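You operate a simulated robot arm through the tools that you are given. There is no shell and no other tool.

You are at the controls of a simulated two-armed robot. One attempt, no reset.

TASK
Swap the worn brake pad for pad A327.
Fine: open the mesh guard, free the pad lever, lay the worn pad on the pad ledge, seat the new one, lever to HOLD, shut the guard; brake lever stays on, other pads stay. Where these are worked on the way, their far stop is far enough and under half their travel is too little: pad lever of the brake.

It is judged by the outcome, as a careful person would: the job done as asked, and still so three seconds after it is handed in. It fails if anything else is knocked over, pushed out of place, dropped, spilled or broken.

THE ROBOT
Two 7-joint arms with two-finger parallel grippers on one trunk that stands fixed in place. Base frame: the origin is at the foot of the trunk, x ahead of it, y to its left, z up. Lengths are in cm, angles in degrees, forces in N, time in s.
The left shoulder is at [7, 15.6, 98], the right one opposite. Payload 3.91 kg a hand.
Tool frame (each hand has its own): the origin (TCP) lies between the finger pads and is the grasp point; the fingertips stand 3 cm ahead of it; z points along the fingers, y is the line along which they close. The gripper opens to 11 cm. The fingers are 2 cm wide and 1 cm thick; the gripper's body (4.8 by 11.2 cm) begins 5.5 cm behind the TCP.
Orientation is told as [roll, pitch, yaw] about the base's x, y, z axes, in that order, counted from this pose: with the fingers straight down and closing along the base's y, the tool's x points along the base's -x, its y along +y and its z along -z.

THE INTERFACE
- The arms move only by the tool play_rows. It takes "left_increments", "right_increments" or both (then of equal length, played together; a hand with none holds still); each is one flat list of numbers, 7 for each row, row after row: the finger opening in mm, from 0 to 110, then the shift along the tool's x, y, z in units of 400 mm (1.0 is 400 mm), then the turn, a rotation vector about the tool's x, y, z in units of 120 degrees (1.0 is 120 degrees). In form: [fingers, x, y, z, wx, wy, wz, fingers, x, y, z, wx, wy, wz, ...]. A call has 1 to 20 rows; each row is the pose to reach, as a shift and turn from the pose commanded when the call began, along the tool's axes at that moment. A call with a number of a shift or a turn outside -1 to 1 is refused whole. A row lasts 0.2 s, in which the tool goes at most 5 cm and 8.6 degrees; a call with a longer step from one row to the next is refused whole, and so is a gripper value outside its range. A pose out of reach is approached as far as the arm can. The call stops where the force on the tool passes 90 N (or 10 N more than at its start, if that is more) or the arm is blocked; 0.2 s more then pass. The fingers move at their own pace (about 10.8 cm/s each) and stop on an object; they squeeze with about 36 N. The grip force told is the motor's: it shows also when the fingers shut on nothing. Time passes only in rows, and 0.2 s behind the last, so rows that repeat a pose let the fingers close. It gives the time, the measured TCP pose, the force on the tool (base axes), the opening and the grip force at its end, in the units of the frame above (readings bear some noise), with the torque about the TCP (base axes, N m) and any sound that the robot's microphone picked up.
- Cameras (640 x 400 px; columns grow to the right, rows downward): "scene" is now at [14.09, -0.86, 121.85]; the picture's right is [-0.08, -1.00, -0.00], its down [-0.47, 0.04, -0.88] and it looks along [0.88, -0.07, -0.47] (base axes); focal length 276 px, centre (320, 200). "left" rides on the left gripper at [7.2, -1.7, -10.3] in its tool frame; the picture's right is [0.23, 0.97, 0.00], its down [-0.76, 0.18, -0.62] and it looks along [-0.61, 0.14, 0.78] (tool axes); focal length 222 px, centre (320, 200). "right" rides on the right gripper at [7.2, 1.7, -10.3] in its tool frame; the picture's right is [-0.23, 0.97, 0.00], its down [-0.76, -0.18, -0.62] and it looks along [-0.61, -0.14, 0.78] (tool axes); focal length 222 px, centre (320, 200). There is no depth. A picture from a camera that has moved, and an enlarged one, comes with that camera's place and axes in the base frame and with its lens.
- camera(camera): a new picture of that camera. The clock stands still meanwhile.
- slide_trunk(by): slides the trunk up (or, below 0, down) by that many cm; the arms and the scene camera ride with it, the base frame stays. It gives what a move gives, with no picture.
- pan_tilt(pan, tilt): turns the head with the scene camera to pan (to the left, within 86 degrees either way) and tilt (down, from -29 to 69), counted from straight ahead of the robot. It gives what a move gives.
- enlarge(camera, box): a new picture of the part [left, top, right, bottom] of that camera's present view, enlarged. The clock stands still meanwhile.
- finish_job(): hands the job in; it is judged then, once.

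Nothing tells you positions but the pictures and the camera data. Unless the task says otherwise, let go and move clear before handing in.

The tools are called after "Emit:" as name(argument=value, ...) on one line, values as JSON. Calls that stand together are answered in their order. play_rows: Moves the arms, as the interface text tells. Its arguments: {"type":"object","properties":{"left_increments":{"type":"array"},"right_increments":{"type":"array"}},"required":[]} The other tools are called the same way: slide_trunk (by) slides the trunk up or down; pan_tilt (pan, tilt) turns the head that bears the scene camera; camera (camera) takes a picture; enlarge (camera, box) takes an enlarged picture of a part of a camera's view; finish_job () hands the job in.

At the start:

```text
time_s: 0.0
left_tool_pos: [63.53, 8.37, 105.97]
left_tcp_rot: [0.1, 0.1, 0.0]
left_wrist_force: [-0.4, 0.4, 0.1]
left_ft_torque: [-0.02, -0.02, 0.02]
left_grip_width: 11.02
left_finger_force: 0.0
right_tool_pos: [61.8, -54.62, 101.76]
right_tcp_rot: [0.0, 0.1, 0.0]
right_wrist_force: [-0.9, 0.0, -0.2]
right_ft_torque: [0.0, 0.03, 0.0]
right_grip_width: 10.98
right_finger_force: 0.0
trunk travel left (down, up): [-42.5, 51.5]
head pan, tilt: [-4.4, 28.0]
```

scene: 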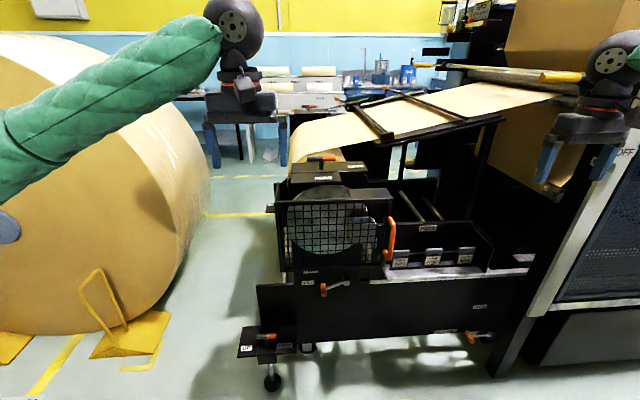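
right: 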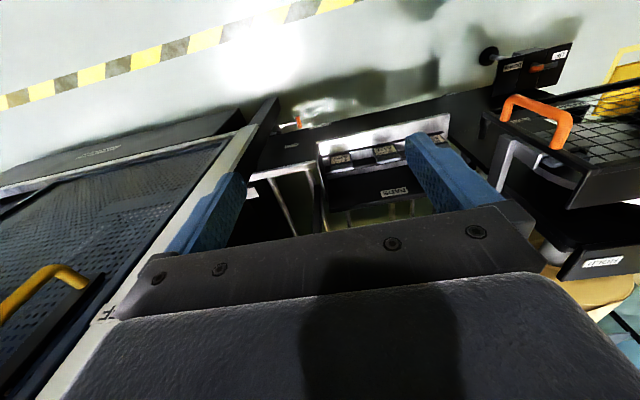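
left: 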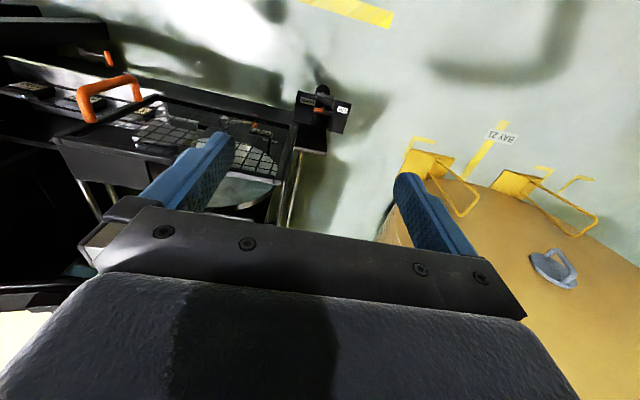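

I see a roll stand with a mesh guard (orange handle on its right edge), a disc brake behind it, a pad rack with three labelled pads to the right, and orange levers below. I'll enlarge parts of the scene to read labels and find the geometry.

Emit:
enlarge(camera="scene", box=[260, 140, 420, 240])

Emit:
enlarge(camera="scene", box=[260, 220, 420, 320])

Emit:
enlarge(camera="scene", box=[370, 180, 530, 280])

Emit:
enlarge(camera="scene", box=[220, 300, 380, 400])

Emit:
enlarge(camera="scene", box=[400, 270, 560, 370])

```text
4.00 times, centred on (340, 190) of scene
camera zoom: at [14.09, -0.86, 121.85], right [-0.08, -1.0, 0.0], down [-0.47, 0.04, -0.88], along [0.88, -0.07, -0.47], focal length 1105 px, centre (240, 240)
```

zoom: 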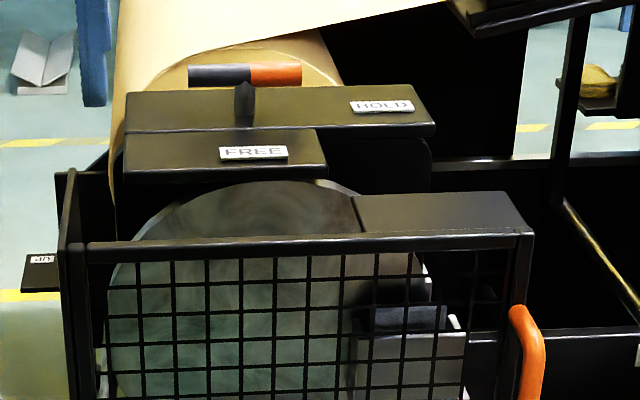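

```text
4.00 times, centred on (340, 270) of scene
camera zoom: at [14.09, -0.86, 121.85], right [-0.08, -1.0, 0.0], down [-0.47, 0.04, -0.88], along [0.88, -0.07, -0.47], focal length 1105 px, centre (240, -80)
```

zoom: 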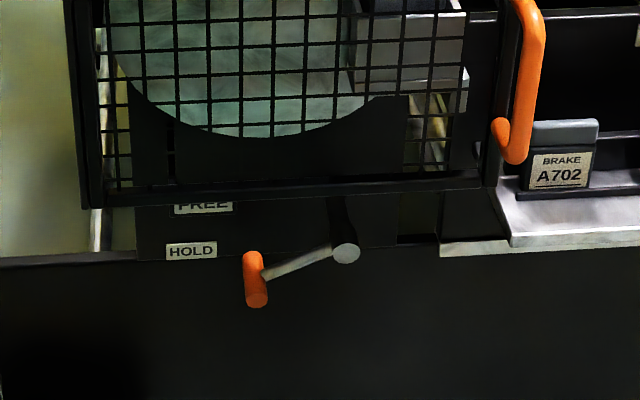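

```text
4.00 times, centred on (450, 230) of scene
camera zoom: at [14.09, -0.86, 121.85], right [-0.08, -1.0, 0.0], down [-0.47, 0.04, -0.88], along [0.88, -0.07, -0.47], focal length 1105 px, centre (-200, 80)
```

zoom: 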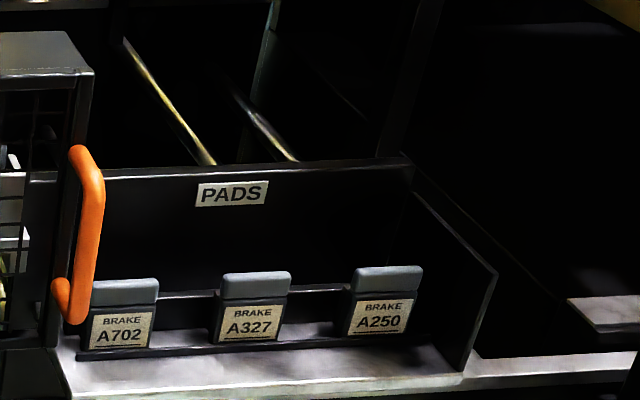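

```text
4.00 times, centred on (300, 350) of scene
camera zoom: at [14.09, -0.86, 121.85], right [-0.08, -1.0, 0.0], down [-0.47, 0.04, -0.88], along [0.88, -0.07, -0.47], focal length 1105 px, centre (400, -400)
```

zoom: 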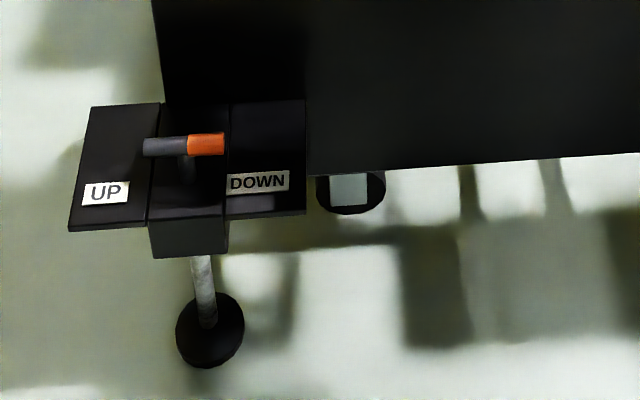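

```text
4.00 times, centred on (480, 320) of scene
camera zoom: at [14.09, -0.86, 121.85], right [-0.08, -1.0, 0.0], down [-0.47, 0.04, -0.88], along [0.88, -0.07, -0.47], focal length 1105 px, centre (-320, -280)
```

zoom: 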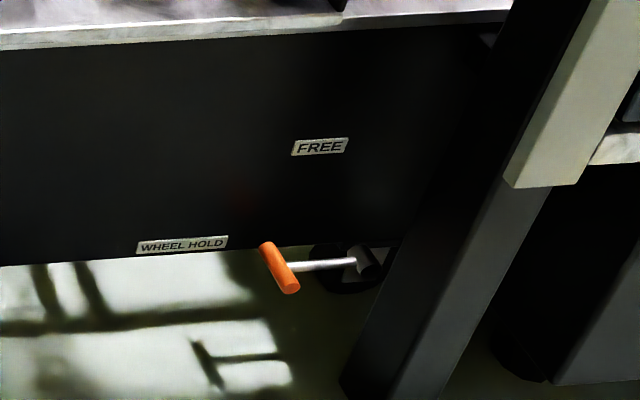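

The guard handle triangulates to about [73, -24, 78] and pad A327 to about [82, -43, 63]. I'll zoom in further on the brake, the levers and the labels before moving.

Emit:
enlarge(camera="scene", box=[330, 190, 410, 240])

Emit:
enlarge(camera="scene", box=[290, 250, 370, 300])

Emit:
enlarge(camera="scene", box=[270, 180, 350, 230])

Emit:
enlarge(camera="right", box=[440, 60, 640, 185])

Emit:
enlarge(camera="left", box=[60, 60, 300, 210])

```text
8.00 times, centred on (370, 215) of scene
camera zoom: at [14.09, -0.86, 121.85], right [-0.08, -1.0, 0.0], down [-0.47, 0.04, -0.88], along [0.88, -0.07, -0.47], focal length 2210 px, centre (-80, 80)
```

zoom: 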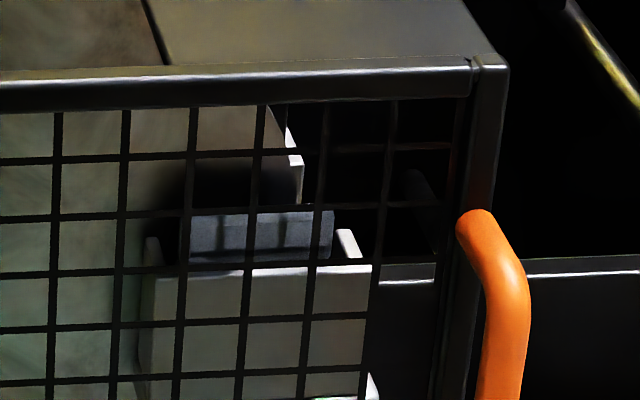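

```text
8.00 times, centred on (330, 275) of scene
camera zoom: at [14.09, -0.86, 121.85], right [-0.08, -1.0, 0.0], down [-0.47, 0.04, -0.88], along [0.88, -0.07, -0.47], focal length 2210 px, centre (240, -400)
```

zoom: 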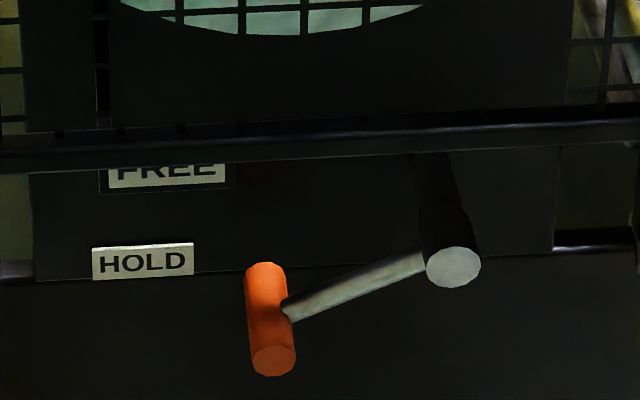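

```text
8.00 times, centred on (310, 205) of scene
camera zoom: at [14.09, -0.86, 121.85], right [-0.08, -1.0, 0.0], down [-0.47, 0.04, -0.88], along [0.88, -0.07, -0.47], focal length 2210 px, centre (400, 160)
```

zoom: 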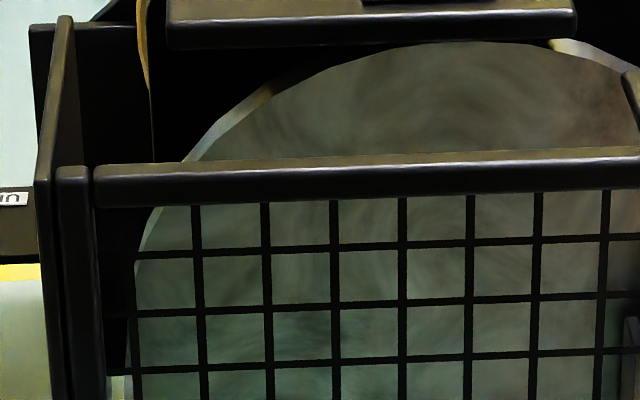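

```text
3.20 times, centred on (540, 122) of right
camera zoom: at [54.35, -53.04, 112.1], right [0.23, 0.97, 0.0], down [0.76, -0.18, 0.62], along [0.61, -0.14, -0.78], focal length 711 px, centre (-384, 448)
```

zoom: 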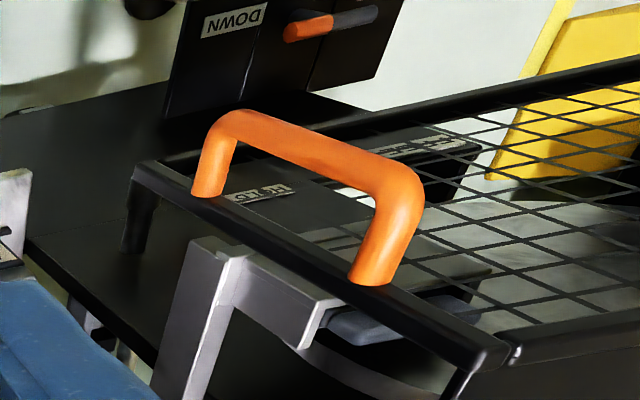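

```text
2.67 times, centred on (180, 135) of left
camera zoom: at [56.28, 6.65, 116.35], right [-0.23, 0.97, 0.0], down [0.76, 0.18, 0.62], along [0.61, 0.14, -0.78], focal length 592 px, centre (693, 373)
```

zoom: 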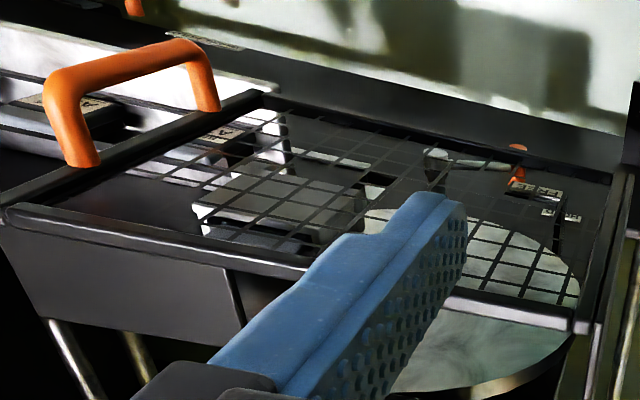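

The front lever on the plate behind or below the guard and the top lever both carry FREE/HOLD labels, so I need to tell which is which. I'll look at more labels from the wrist cameras.

Emit:
enlarge(camera="right", box=[520, 200, 640, 275])

Emit:
enlarge(camera="right", box=[250, 80, 450, 205])

Emit:
enlarge(camera="scene", box=[285, 145, 375, 201])

Emit:
enlarge(camera="left", box=[200, 80, 300, 142])

Emit:
enlarge(camera="scene", box=[470, 230, 570, 292])

```text
5.33 times, centred on (580, 238) of right
camera zoom: at [54.35, -53.04, 112.1], right [0.23, 0.97, 0.0], down [0.76, -0.18, 0.62], along [0.61, -0.14, -0.78], focal length 1185 px, centre (-1067, 0)
```

zoom: 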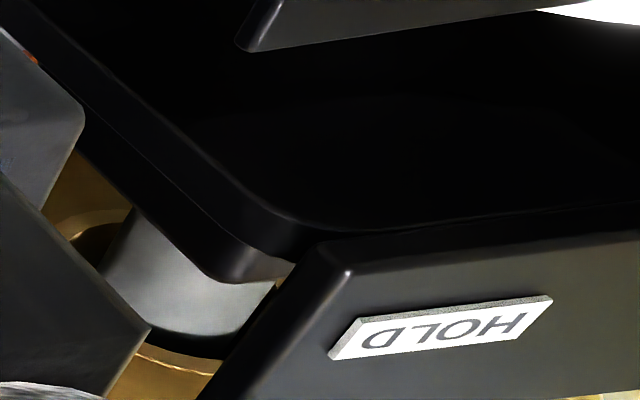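

```text
3.20 times, centred on (350, 142) of right
camera zoom: at [54.35, -53.04, 112.1], right [0.23, 0.97, 0.0], down [0.76, -0.18, 0.62], along [0.61, -0.14, -0.78], focal length 711 px, centre (224, 384)
```

zoom: 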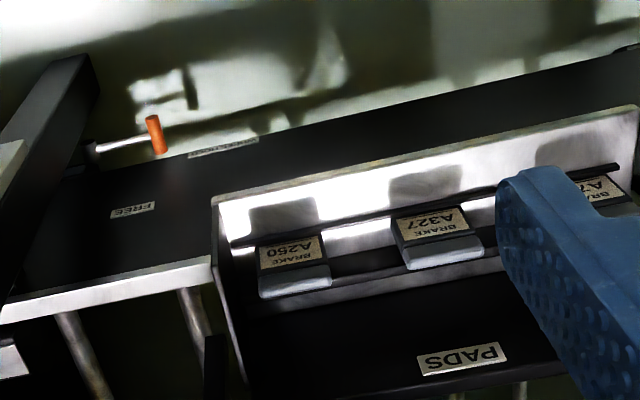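

```text
7.11 times, centred on (330, 173) of scene
camera zoom: at [14.09, -0.86, 121.85], right [-0.08, -1.0, 0.0], down [-0.47, 0.04, -0.88], along [0.88, -0.07, -0.47], focal length 1965 px, centre (249, 392)
```

zoom: 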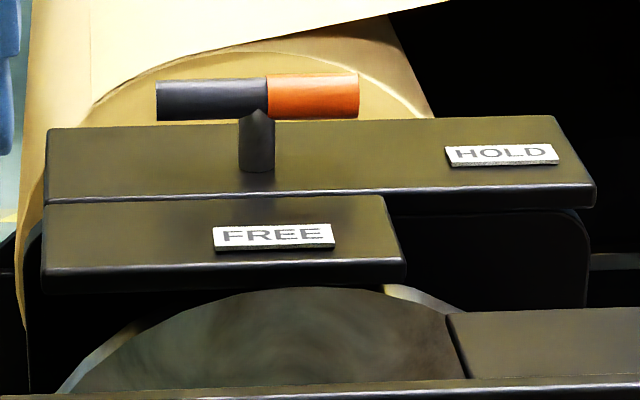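

```text
6.40 times, centred on (250, 111) of left
camera zoom: at [56.28, 6.65, 116.35], right [-0.23, 0.97, 0.0], down [0.76, 0.18, 0.62], along [0.61, 0.14, -0.78], focal length 1422 px, centre (768, 770)
```

zoom: 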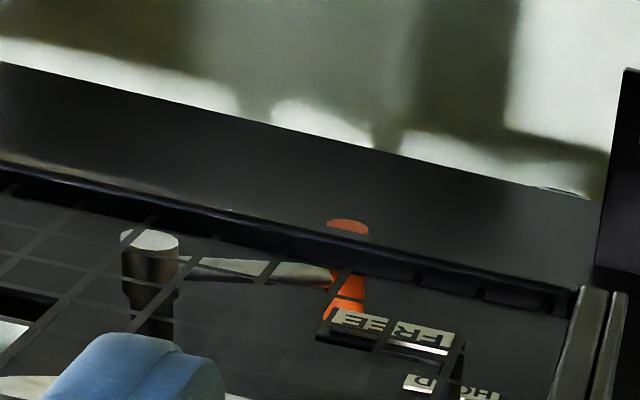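

```text
6.40 times, centred on (520, 261) of scene
camera zoom: at [14.09, -0.86, 121.85], right [-0.08, -1.0, 0.0], down [-0.47, 0.04, -0.88], along [0.88, -0.07, -0.47], focal length 1768 px, centre (-960, -190)
```

zoom: 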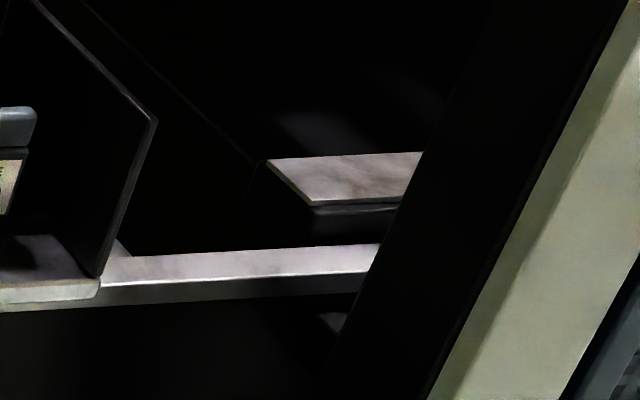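

The lever below the guard looks like the pad lever (pivot about [83, -15, 52], handle about [84, -8, 49], currently at HOLD), and the top lever may be the brake lever. I'll pull the left hand back clear of the guard swing and turn the right hand to look at the brake from the right side.

Emit:
play_rows(left_increments=[110, 0.04, 0.054, 0, 0, 0, 0, 110, 0.08, 0.108, 0, 0, 0, 0, 110, 0.12, 0.162, 0, 0, 0, 0, 110, 0.16, 0.216, 0, 0, 0, 0, 110, 0.2, 0.27, 0, 0, 0, 0, 110, 0.24, 0.324, 0, 0, 0, 0, 110, 0.28, 0.378, 0, 0, 0, 0, 110, 0.32, 0.432, 0, 0, 0, 0, 110, 0.36, 0.486, 0, 0, 0, 0, 110, 0.39, 0.54, 0, 0, 0, 0], right_increments=[110, 0, 0, 0, -0.0157, -0.0216, -0.0586, 110, 0, 0, 0, -0.0314, -0.0432, -0.1172, 110, 0, 0, 0, -0.0471, -0.0648, -0.1758, 110, 0, 0, 0, -0.0628, -0.0864, -0.2344, 110, 0, 0, 0, -0.0785, -0.108, -0.293, 110, 0, 0, 0, -0.0942, -0.1296, -0.3516, 110, 0, 0, 0, -0.1099, -0.1512, -0.4102, 110, 0, 0, 0, -0.1256, -0.1728, -0.4688, 110, 0, 0, 0, -0.1413, -0.1944, -0.5274, 110, 0, 0, 0, -0.157, -0.216, -0.586])

Emit:
camera(camera="right")

Emit:
camera(camera="left")

Emit:
camera(camera="scene")

```text
time_s: 2.2
left_tool_pos: [47.73, 30.21, 105.86]
left_tcp_rot: [0.0, 0.0, 0.0]
left_wrist_force: [-0.2, 0.4, -0.2]
left_ft_torque: [-0.02, -0.02, 0.01]
left_grip_width: 11.02
left_finger_force: 0.1
right_tool_pos: [61.46, -54.63, 101.69]
right_tcp_rot: [-0.1, -30.0, 72.2]
right_wrist_force: [0.8, 0.0, 0.5]
right_ft_torque: [-0.02, 0.0, -0.02]
right_grip_width: 11.01
right_finger_force: 0.0
trunk travel left (down, up): [-42.5, 51.5]
head pan, tilt: [-4.4, 28.0]
```

```text
taken
camera right: at [56.29, -65.15, 107.12], right [-0.87, 0.49, 0.11], down [0.27, 0.28, 0.92], along [0.42, 0.83, -0.37], focal length 222 px, centre (320, 200)
```

right: 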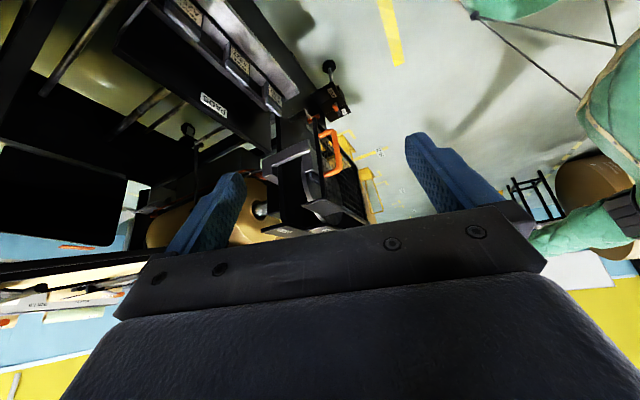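

```text
taken
camera left: at [40.55, 28.46, 116.33], right [-0.23, 0.97, 0.0], down [0.76, 0.18, 0.62], along [0.61, 0.14, -0.78], focal length 222 px, centre (320, 200)
```

left: 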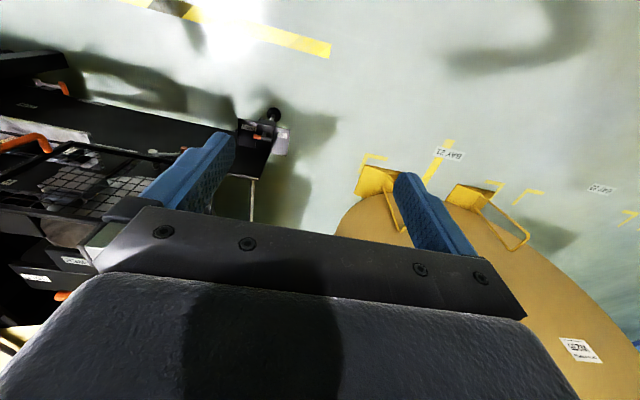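

```text
taken
camera scene: at [14.05, -0.84, 121.86], right [-0.08, -1.0, 0.0], down [-0.47, 0.04, -0.88], along [0.88, -0.07, -0.47], focal length 276 px, centre (320, 200)
```

scene: 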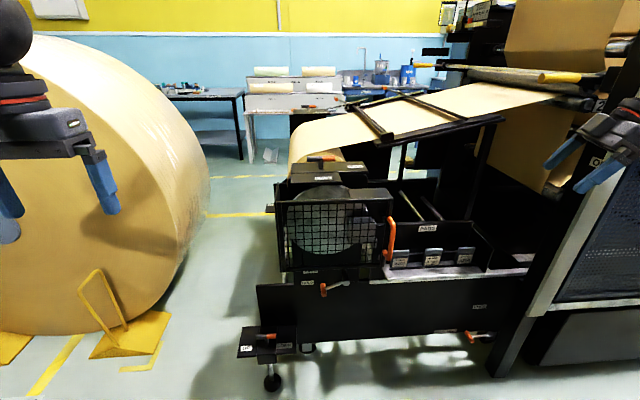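

Emit:
enlarge(camera="right", box=[200, 80, 400, 205])

Emit:
enlarge(camera="right", box=[250, 130, 360, 199])

Emit:
enlarge(camera="scene", box=[290, 255, 350, 292])

Emit:
enlarge(camera="right", box=[160, 0, 300, 88])

```text
3.20 times, centred on (300, 142) of right
camera zoom: at [56.29, -65.15, 107.12], right [-0.87, 0.49, 0.11], down [0.27, 0.28, 0.92], along [0.42, 0.83, -0.37], focal length 711 px, centre (384, 384)
```

zoom: 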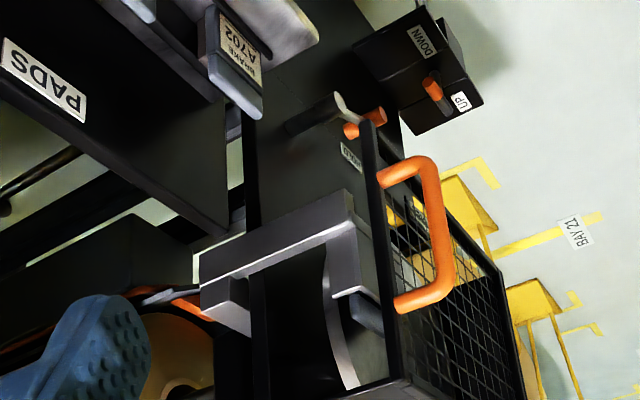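

```text
5.80 times, centred on (305, 164) of right
camera zoom: at [56.29, -65.15, 107.12], right [-0.87, 0.49, 0.11], down [0.27, 0.28, 0.92], along [0.42, 0.83, -0.37], focal length 1288 px, centre (407, 406)
```

zoom: 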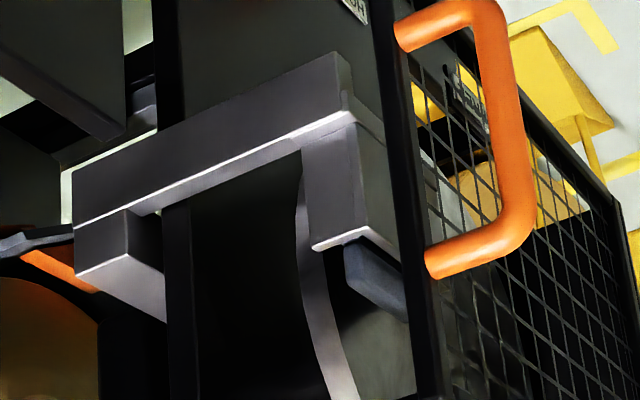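

```text
10.67 times, centred on (320, 274) of scene
camera zoom: at [14.05, -0.84, 121.86], right [-0.08, -1.0, 0.0], down [-0.47, 0.04, -0.88], along [0.88, -0.07, -0.47], focal length 2947 px, centre (320, -584)
```

zoom: 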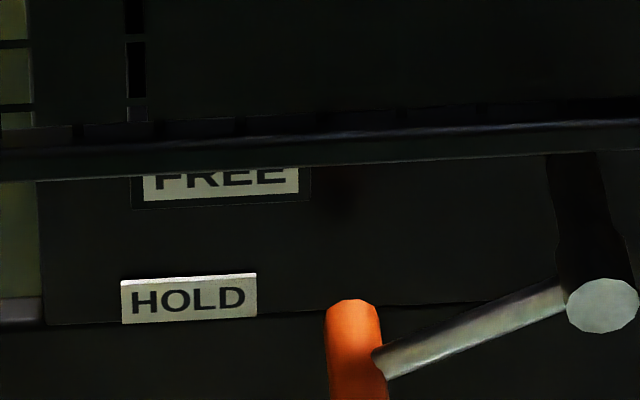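

```text
4.55 times, centred on (230, 44) of right
camera zoom: at [56.29, -65.15, 107.12], right [-0.87, 0.49, 0.11], down [0.27, 0.28, 0.92], along [0.42, 0.83, -0.37], focal length 1010 px, centre (729, 909)
```

zoom: 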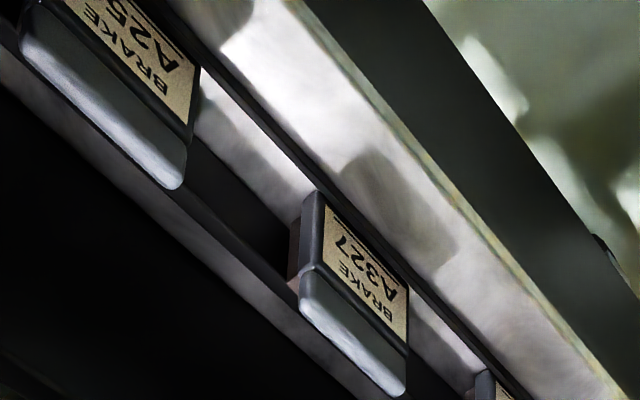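

The caliper is a U-shaped bracket over the right part of the disc. The worn pad's dark tab sticks up from the front jaw, just behind the guard. The guard looks hinged on the left at about y=+5, so the left hand will swing it. I'll lower the trunk for better reach and view.

Emit:
slide_trunk(by=-20)

Emit:
camera(camera="scene")

Emit:
camera(camera="right")

```text
time_s: 4.4
left_tool_pos: [47.86, 30.26, 86.04]
left_tcp_rot: [0.0, 0.1, 0.0]
left_wrist_force: [0.0, -0.3, 0.6]
left_ft_torque: [-0.01, 0.01, 0.01]
left_grip_width: 10.97
left_finger_force: 0.0
right_tool_pos: [61.54, -54.68, 81.77]
right_tcp_rot: [0.0, -30.1, 72.0]
right_wrist_force: [-0.2, 0.3, 0.2]
right_ft_torque: [-0.01, 0.01, 0.02]
right_grip_width: 11.01
right_finger_force: 0.1
trunk travel left (down, up): [-22.5, 71.5]
head pan, tilt: [-4.4, 28.0]
```

```text
taken
camera scene: at [14.06, -0.85, 101.86], right [-0.08, -1.0, 0.0], down [-0.47, 0.04, -0.88], along [0.88, -0.07, -0.47], focal length 276 px, centre (320, 200)
```

scene: 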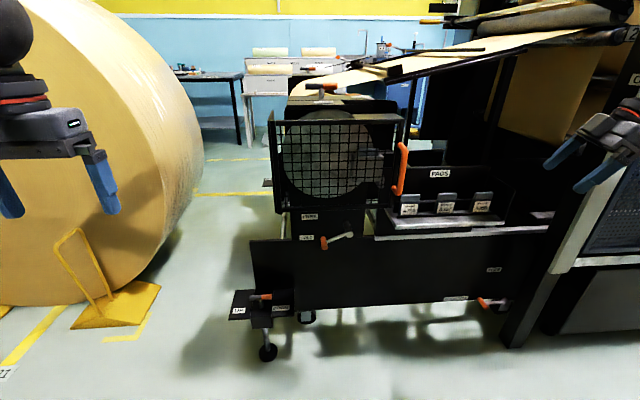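

```text
taken
camera right: at [56.33, -65.12, 87.11], right [-0.87, 0.49, 0.11], down [0.28, 0.28, 0.92], along [0.42, 0.83, -0.37], focal length 222 px, centre (320, 200)
```

right: 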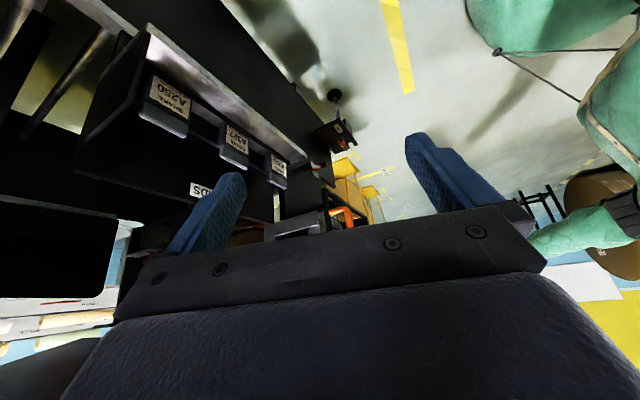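

Emit:
enlarge(camera="scene", box=[260, 95, 420, 195])

Emit:
enlarge(camera="scene", box=[270, 170, 400, 251])

Emit:
enlarge(camera="scene", box=[340, 110, 420, 160])

Emit:
enlarge(camera="scene", box=[380, 150, 510, 231])

Emit:
enlarge(camera="scene", box=[340, 155, 420, 205])

Emit:
enlarge(camera="scene", box=[260, 100, 320, 137])

```text
4.00 times, centred on (340, 145) of scene
camera zoom: at [14.06, -0.85, 101.86], right [-0.08, -1.0, 0.0], down [-0.47, 0.04, -0.88], along [0.88, -0.07, -0.47], focal length 1105 px, centre (240, 420)
```

zoom: 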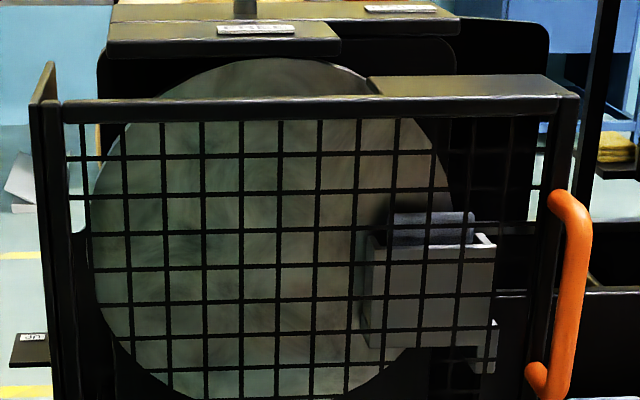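

```text
4.92 times, centred on (335, 210) of scene
camera zoom: at [14.06, -0.85, 101.86], right [-0.08, -1.0, 0.0], down [-0.47, 0.04, -0.88], along [0.88, -0.07, -0.47], focal length 1360 px, centre (246, 148)
```

zoom: 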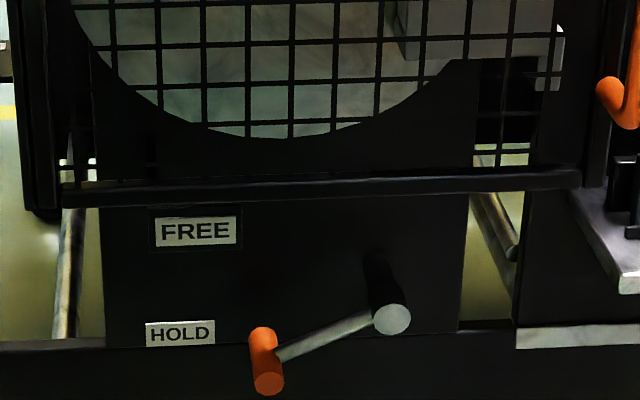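

```text
8.00 times, centred on (380, 135) of scene
camera zoom: at [14.06, -0.85, 101.86], right [-0.08, -1.0, 0.0], down [-0.47, 0.04, -0.88], along [0.88, -0.07, -0.47], focal length 2210 px, centre (-160, 720)
```

zoom: 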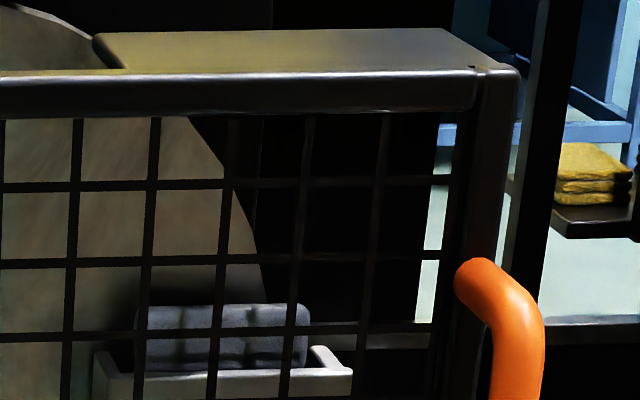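

```text
4.92 times, centred on (445, 190) of scene
camera zoom: at [14.06, -0.85, 101.86], right [-0.08, -1.0, 0.0], down [-0.47, 0.04, -0.88], along [0.88, -0.07, -0.47], focal length 1360 px, centre (-295, 247)
```

zoom: 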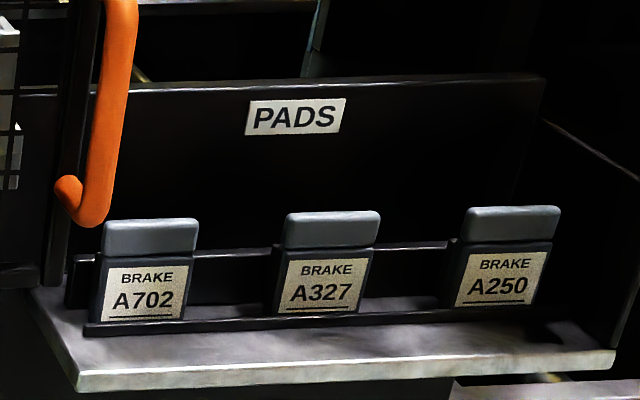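

```text
8.00 times, centred on (380, 180) of scene
camera zoom: at [14.06, -0.85, 101.86], right [-0.08, -1.0, 0.0], down [-0.47, 0.04, -0.88], along [0.88, -0.07, -0.47], focal length 2210 px, centre (-160, 360)
```

zoom: 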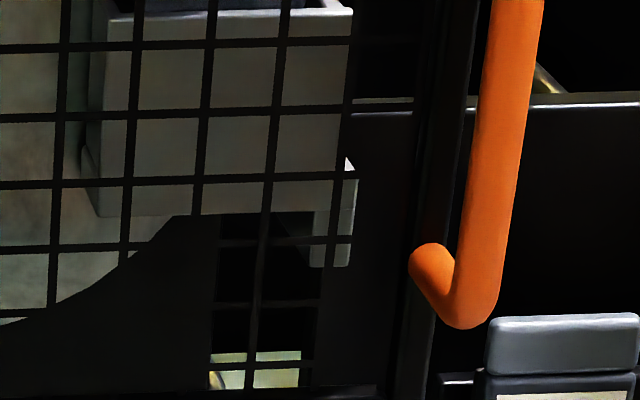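

```text
10.67 times, centred on (290, 118) of scene
camera zoom: at [14.06, -0.85, 101.86], right [-0.08, -1.0, 0.0], down [-0.47, 0.04, -0.88], along [0.88, -0.07, -0.47], focal length 2947 px, centre (640, 1069)
```

zoom: 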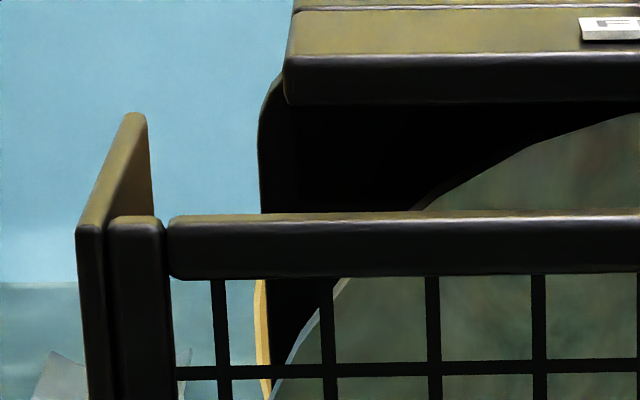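

The pad tab is about 5.5 cm wide and 2.3 cm tall, standing above the pocket walls, and a cover plate may sit above it. I'll now bring the left hand round to point forward at the guard handle (bar at about [71.5, -24.3], z 73–83).

Emit:
play_rows(left_increments=[110, -0.0294, -0.0798, 0.0042, 0.0136, -0.0614, 0.0136, 110, -0.0588, -0.1596, 0.0083, 0.0272, -0.1228, 0.0272, 110, -0.0881, -0.2394, 0.0125, 0.0408, -0.1842, 0.0408, 110, -0.1175, -0.3192, 0.0167, 0.0545, -0.2457, 0.0545, 110, -0.1469, -0.399, 0.0208, 0.0681, -0.3071, 0.0681, 110, -0.1763, -0.4788, 0.025, 0.0817, -0.3685, 0.0817, 110, -0.2056, -0.5585, 0.0292, 0.0953, -0.4299, 0.0953, 110, -0.235, -0.6383, 0.0333, 0.1089, -0.4913, 0.1089, 110, -0.2644, -0.7181, 0.0375, 0.1226, -0.5528, 0.1226, 110, -0.2938, -0.7979, 0.0417, 0.1362, -0.6142, 0.1362, 110, -0.3231, -0.8777, 0.0458, 0.1498, -0.6756, 0.1498, 110, -0.3525, -0.9575, 0.05, 0.1634, -0.737, 0.1634])

Emit:
camera(camera="scene")

Emit:
camera(camera="left")

Emit:
camera(camera="right")

```text
time_s: 7.0
left_tool_pos: [62.09, -7.95, 84.29]
left_tcp_rot: [165.6, -90.0, 169.6]
left_wrist_force: [-0.1, -0.6, 0.6]
left_ft_torque: [0.03, -0.02, 0.01]
left_grip_width: 11.01
left_finger_force: 0.1
right_tool_pos: [61.59, -54.58, 81.78]
right_tcp_rot: [0.1, -30.0, 72.1]
right_wrist_force: [-0.8, -0.4, 0.0]
right_ft_torque: [-0.02, 0.0, 0.01]
right_grip_width: 10.99
right_finger_force: 0.2
trunk travel left (down, up): [-22.5, 71.5]
head pan, tilt: [-4.4, 28.0]
```

```text
taken
camera scene: at [14.1, -0.86, 101.86], right [-0.08, -1.0, 0.0], down [-0.47, 0.04, -0.88], along [0.88, -0.07, -0.47], focal length 276 px, centre (320, 200)
```

scene: 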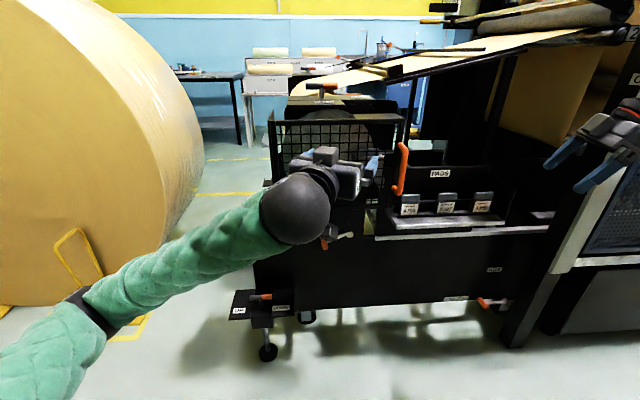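

```text
taken
camera left: at [52.04, -5.22, 77.0], right [0.41, 0.88, -0.23], down [-0.49, 0.42, 0.76], along [0.77, -0.2, 0.61], focal length 222 px, centre (320, 200)
```

left: 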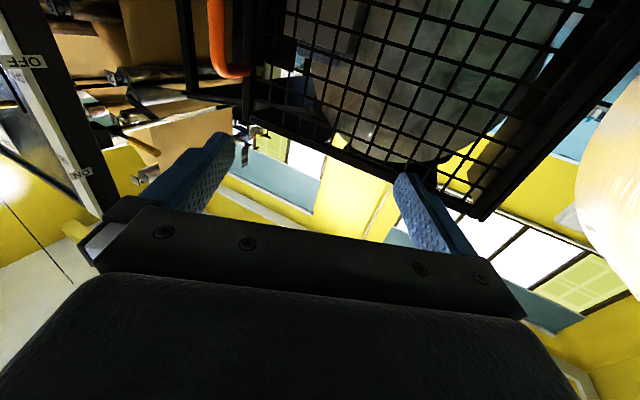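

```text
taken
camera right: at [56.4, -65.1, 87.05], right [-0.87, 0.49, 0.11], down [0.28, 0.28, 0.92], along [0.42, 0.83, -0.37], focal length 222 px, centre (320, 200)
```

right: 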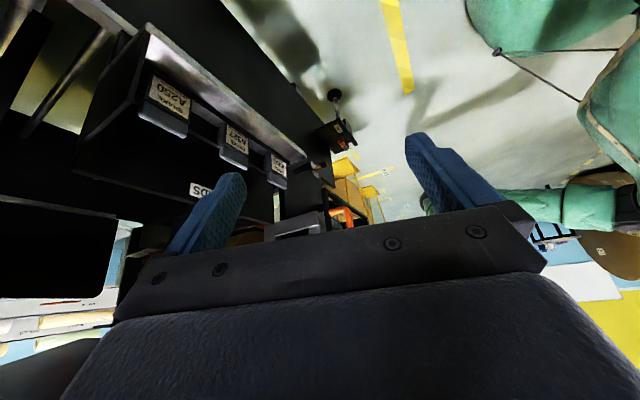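

The left hand points forward well. I'll line it up in front of the handle, narrow the opening, and check before closing in.

Emit:
play_rows(left_increments=[60, 0.0315, -0.0656, 0.0278, -0.0216, 0, 0, 60, 0.063, -0.1312, 0.0556, -0.0432, 0, 0, 60, 0.0945, -0.1968, 0.0834, -0.0648, 0, 0, 60, 0.126, -0.2624, 0.1112, -0.0864, 0, 0, 60, 0.1575, -0.328, 0.139, -0.108, 0, 0])

Emit:
camera(camera="scene")

Emit:
camera(camera="left")

Emit:
enlarge(camera="right", box=[300, 160, 440, 240])

```text
time_s: 8.2
left_tool_pos: [61.48, -22.14, 77.68]
left_tcp_rot: [77.6, -90.0, -89.4]
left_wrist_force: [1.2, -0.7, 0.1]
left_ft_torque: [0.01, 0.02, -0.04]
left_grip_width: 5.99
left_finger_force: 0.2
right_tool_pos: [61.48, -54.75, 81.62]
right_tcp_rot: [0.0, -30.0, 72.1]
right_wrist_force: [0.4, 0.6, -0.6]
right_ft_torque: [0.0, -0.02, -0.04]
right_grip_width: 10.99
right_finger_force: 0.0
trunk travel left (down, up): [-22.5, 71.5]
head pan, tilt: [-4.4, 28.0]
```

```text
taken
camera scene: at [14.09, -0.86, 101.86], right [-0.08, -1.0, 0.0], down [-0.47, 0.04, -0.88], along [0.88, -0.07, -0.47], focal length 276 px, centre (320, 200)
```

scene: 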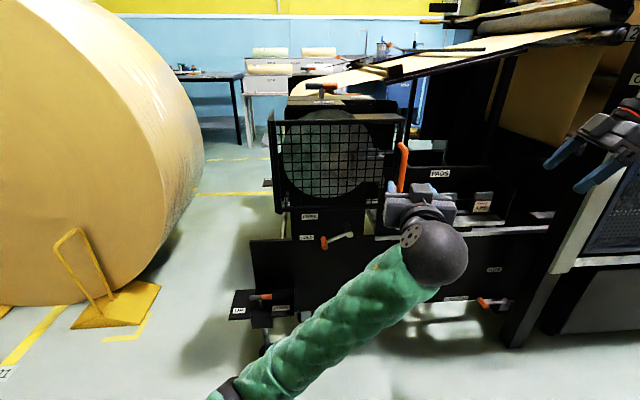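

```text
taken
camera left: at [50.98, -21.72, 70.55], right [0.2, 0.95, -0.23], down [-0.57, 0.3, 0.76], along [0.79, -0.02, 0.61], focal length 222 px, centre (320, 200)
```

left: 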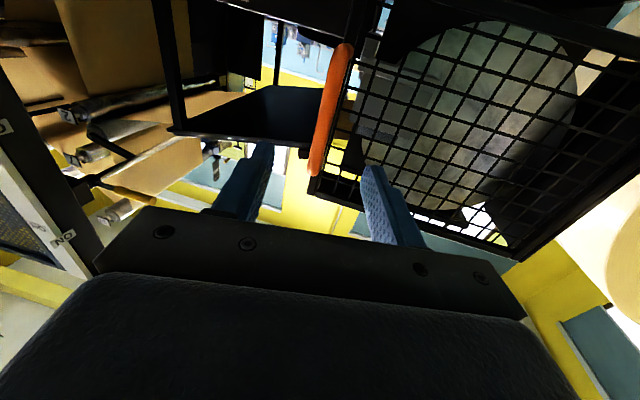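

```text
4.57 times, centred on (370, 200) of right
camera zoom: at [56.39, -65.11, 87.06], right [-0.87, 0.49, 0.11], down [0.28, 0.28, 0.92], along [0.42, 0.83, -0.37], focal length 1015 px, centre (91, 200)
```

zoom: 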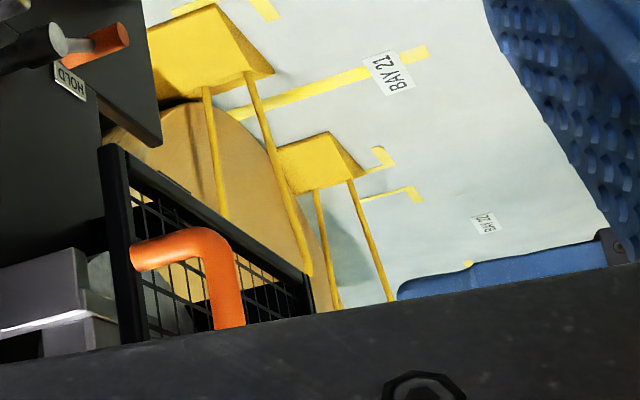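

The handle bar is centred between the left fingers. I'll advance 9 cm and close on the bar.

Emit:
play_rows(left_increments=[60, 0, 0, 0.06, 0, 0, 0, 60, 0, 0, 0.12, 0, 0, 0, 60, 0, 0, 0.18, 0, 0, 0, 60, 0, 0, 0.225, 0, 0, 0, 60, 0, 0, 0.225, 0, 0, 0, 0, 0, 0, 0.225, 0, 0, 0, 0, 0, 0, 0.225, 0, 0, 0, 0, 0, 0, 0.225, 0, 0, 0])

Emit:
camera(camera="left")

Emit:
enlarge(camera="scene", box=[340, 120, 480, 208])

```text
time_s: 10.0
left_tool_pos: [70.39, -23.63, 77.75]
left_tcp_rot: [-69.3, -89.9, 57.6]
left_wrist_force: [1.1, 46.4, -4.8]
left_ft_torque: [-0.05, -0.39, 0.56]
left_grip_width: 1.39
left_finger_force: 44.8
right_tool_pos: [61.61, -54.48, 81.8]
right_tcp_rot: [0.0, -30.0, 72.2]
right_wrist_force: [0.2, -0.2, 0.5]
right_ft_torque: [0.0, 0.04, 0.01]
right_grip_width: 10.99
right_finger_force: 0.1
trunk travel left (down, up): [-22.5, 71.5]
head pan, tilt: [-4.4, 28.0]
```

```text
taken
camera left: at [59.92, -23.36, 70.62], right [0.2, 0.95, -0.23], down [-0.57, 0.3, 0.76], along [0.8, -0.02, 0.61], focal length 222 px, centre (320, 200)
```

left: 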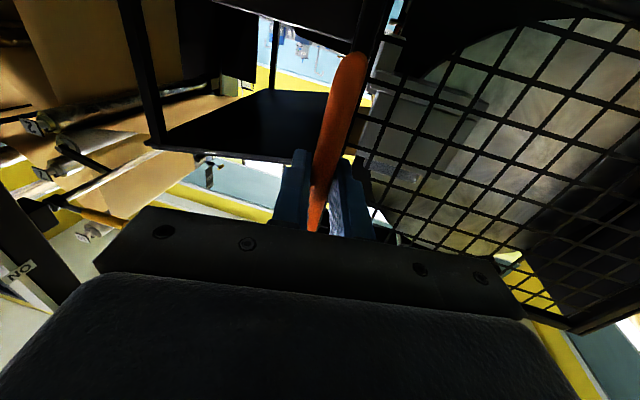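

```text
4.55 times, centred on (410, 164) of scene
camera zoom: at [14.11, -0.6, 101.84], right [-0.07, -1.0, 0.0], down [-0.47, 0.03, -0.88], along [0.88, -0.07, -0.47], focal length 1256 px, centre (-89, 364)
```

zoom: 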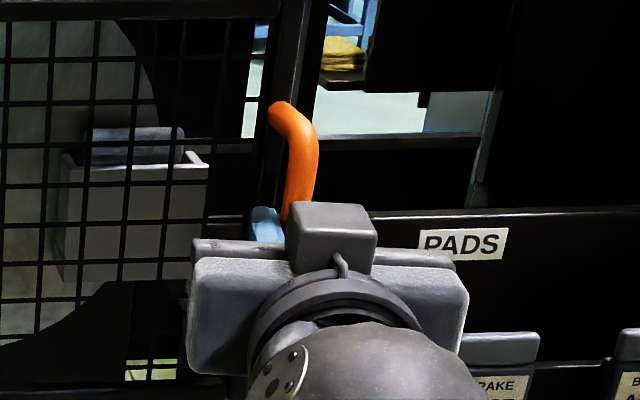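

The bar is gripped (1.4 cm). I'll pull the guard open through the first 12° about the assumed hinge at about [75.7, 5.5], watching the forces.

Emit:
play_rows(left_increments=[0, 0, 0.0109, -0.0509, 0.0333, 0, 0, 0, 0, 0.0148, -0.1023, 0.0667, 0, 0, 0, 0, 0.0224, -0.1532, 0.1, 0, 0])

Emit:
camera(camera="scene")

```text
time_s: 10.9
left_tool_pos: [65.76, -20.45, 77.66]
left_tcp_rot: [116.9, -89.3, -139.0]
left_wrist_force: [30.0, 37.0, 2.1]
left_ft_torque: [-0.15, 0.9, 0.46]
left_grip_width: 1.39
left_finger_force: 44.8
right_tool_pos: [61.41, -54.86, 81.56]
right_tcp_rot: [0.0, -29.9, 71.8]
right_wrist_force: [0.1, -0.1, 0.0]
right_ft_torque: [0.01, 0.02, 0.01]
right_grip_width: 10.97
right_finger_force: 0.0
trunk travel left (down, up): [-22.5, 71.5]
head pan, tilt: [-4.4, 28.0]
stopped in row 3 (left hand): the force on the tool passed its limit at 92 N (the readings are from after the stop); the commanded pose is now the measured one
```

```text
taken
camera scene: at [14.2, -0.8, 101.84], right [-0.08, -1.0, 0.0], down [-0.47, 0.04, -0.88], along [0.88, -0.07, -0.47], focal length 276 px, centre (320, 200)
```

scene: 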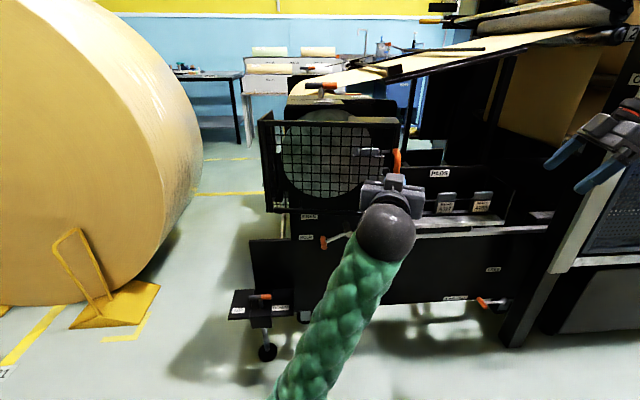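

The guard moved, but further left than a pure hinge about that point would give. I'll look closely to see how it travels.

Emit:
enlarge(camera="scene", box=[250, 95, 420, 201])

Emit:
enlarge(camera="scene", box=[250, 100, 310, 137])

Emit:
enlarge(camera="scene", box=[250, 190, 310, 227])

Emit:
camera(camera="right")

Emit:
camera(camera="left")

```text
3.76 times, centred on (335, 148) of scene
camera zoom: at [14.2, -0.8, 101.84], right [-0.08, -1.0, 0.0], down [-0.47, 0.04, -0.88], along [0.88, -0.07, -0.47], focal length 1040 px, centre (264, 396)
```

zoom: 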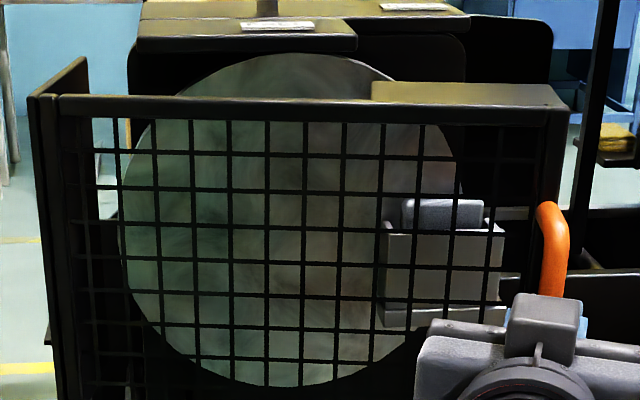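

```text
10.67 times, centred on (280, 118) of scene
camera zoom: at [14.2, -0.8, 101.84], right [-0.08, -1.0, 0.0], down [-0.47, 0.04, -0.88], along [0.88, -0.07, -0.47], focal length 2947 px, centre (747, 1069)
```

zoom: 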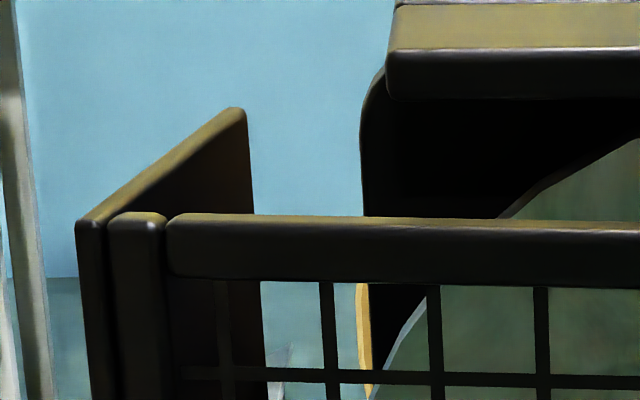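

```text
10.67 times, centred on (280, 208) of scene
camera zoom: at [14.2, -0.8, 101.84], right [-0.08, -1.0, 0.0], down [-0.47, 0.04, -0.88], along [0.88, -0.07, -0.47], focal length 2947 px, centre (747, 109)
```

zoom: 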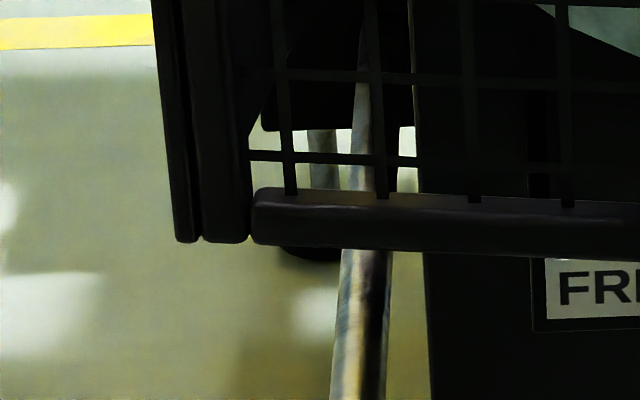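

```text
taken
camera right: at [56.22, -65.24, 87.08], right [-0.86, 0.49, 0.11], down [0.28, 0.28, 0.92], along [0.42, 0.83, -0.38], focal length 222 px, centre (320, 200)
```

right: 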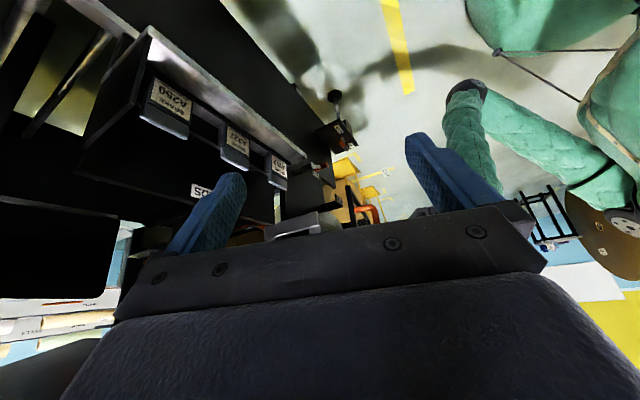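

```text
taken
camera left: at [55.58, -18.11, 70.52], right [0.37, 0.9, -0.22], down [-0.52, 0.39, 0.76], along [0.77, -0.17, 0.61], focal length 222 px, centre (320, 200)
```

left: 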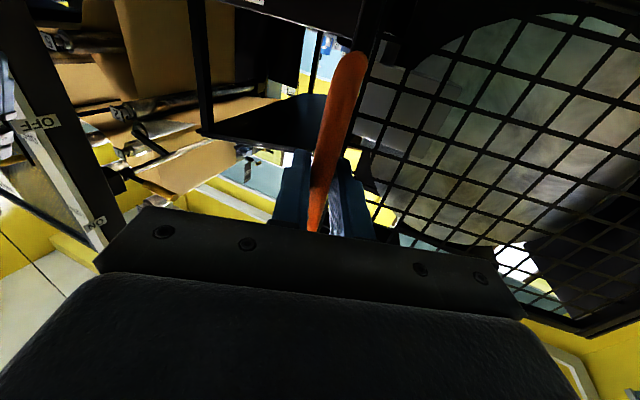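

The guard includes its left side plate, so it swings about a hinge at the back, near [87.5, 5.5] with radius about 33.8 cm. It is open about 9.5° so far, and I'll continue along that corrected arc.

Emit:
play_rows(left_increments=[0, 0, 0.025, -0.0694, 0.0417, 0, 0, 0, 0, 0.056, -0.1362, 0.0833, 0, 0, 0, 0, 0.0927, -0.2002, 0.125, 0, 0, 0, 0, 0.1346, -0.2608, 0.1667, 0, 0, 0, 0, 0.182, -0.3173, 0.2083, 0, 0, 0, 0, 0.234, -0.3695, 0.25, 0, 0, 0, 0, 0.2903, -0.4171, 0.2917, 0, 0, 0, 0, 0.3506, -0.4595, 0.3333, 0, 0])

Emit:
camera(camera="scene")

Emit:
camera(camera="left")

```text
time_s: 12.7
left_tool_pos: [54.0, -1.25, 77.93]
left_tcp_rot: [76.8, -89.2, -140.0]
left_wrist_force: [-21.9, -5.1, -38.2]
left_ft_torque: [-0.11, 0.92, -0.21]
left_grip_width: 1.38
left_finger_force: 45.4
left hand out of reach, approached as far as the arm can: row 7, 8
right_tool_pos: [61.43, -54.84, 81.7]
right_tcp_rot: [0.1, -30.0, 72.0]
right_wrist_force: [-0.6, 0.0, 0.6]
right_ft_torque: [0.01, 0.01, 0.02]
right_grip_width: 11.0
right_finger_force: 0.1
trunk travel left (down, up): [-22.5, 71.5]
head pan, tilt: [-4.4, 28.0]
```

```text
taken
camera scene: at [14.06, -0.94, 101.82], right [-0.08, -1.0, 0.0], down [-0.47, 0.04, -0.88], along [0.88, -0.07, -0.47], focal length 276 px, centre (320, 200)
```

scene: 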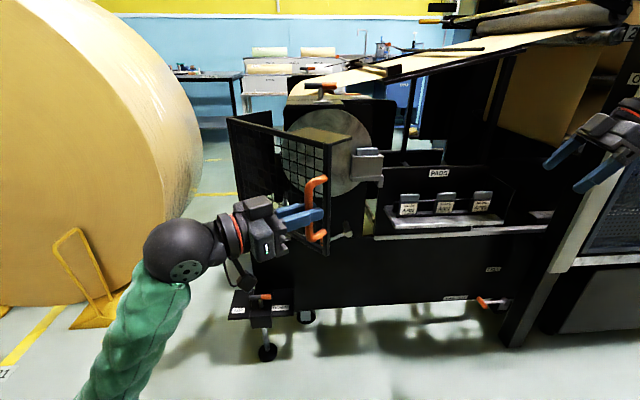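

```text
taken
camera left: at [48.03, 7.3, 70.76], right [0.87, 0.44, -0.21], down [-0.13, 0.63, 0.77], along [0.47, -0.64, 0.61], focal length 222 px, centre (320, 200)
```

left: 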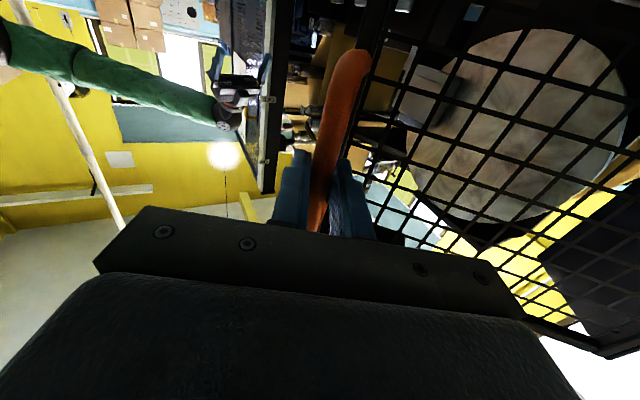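

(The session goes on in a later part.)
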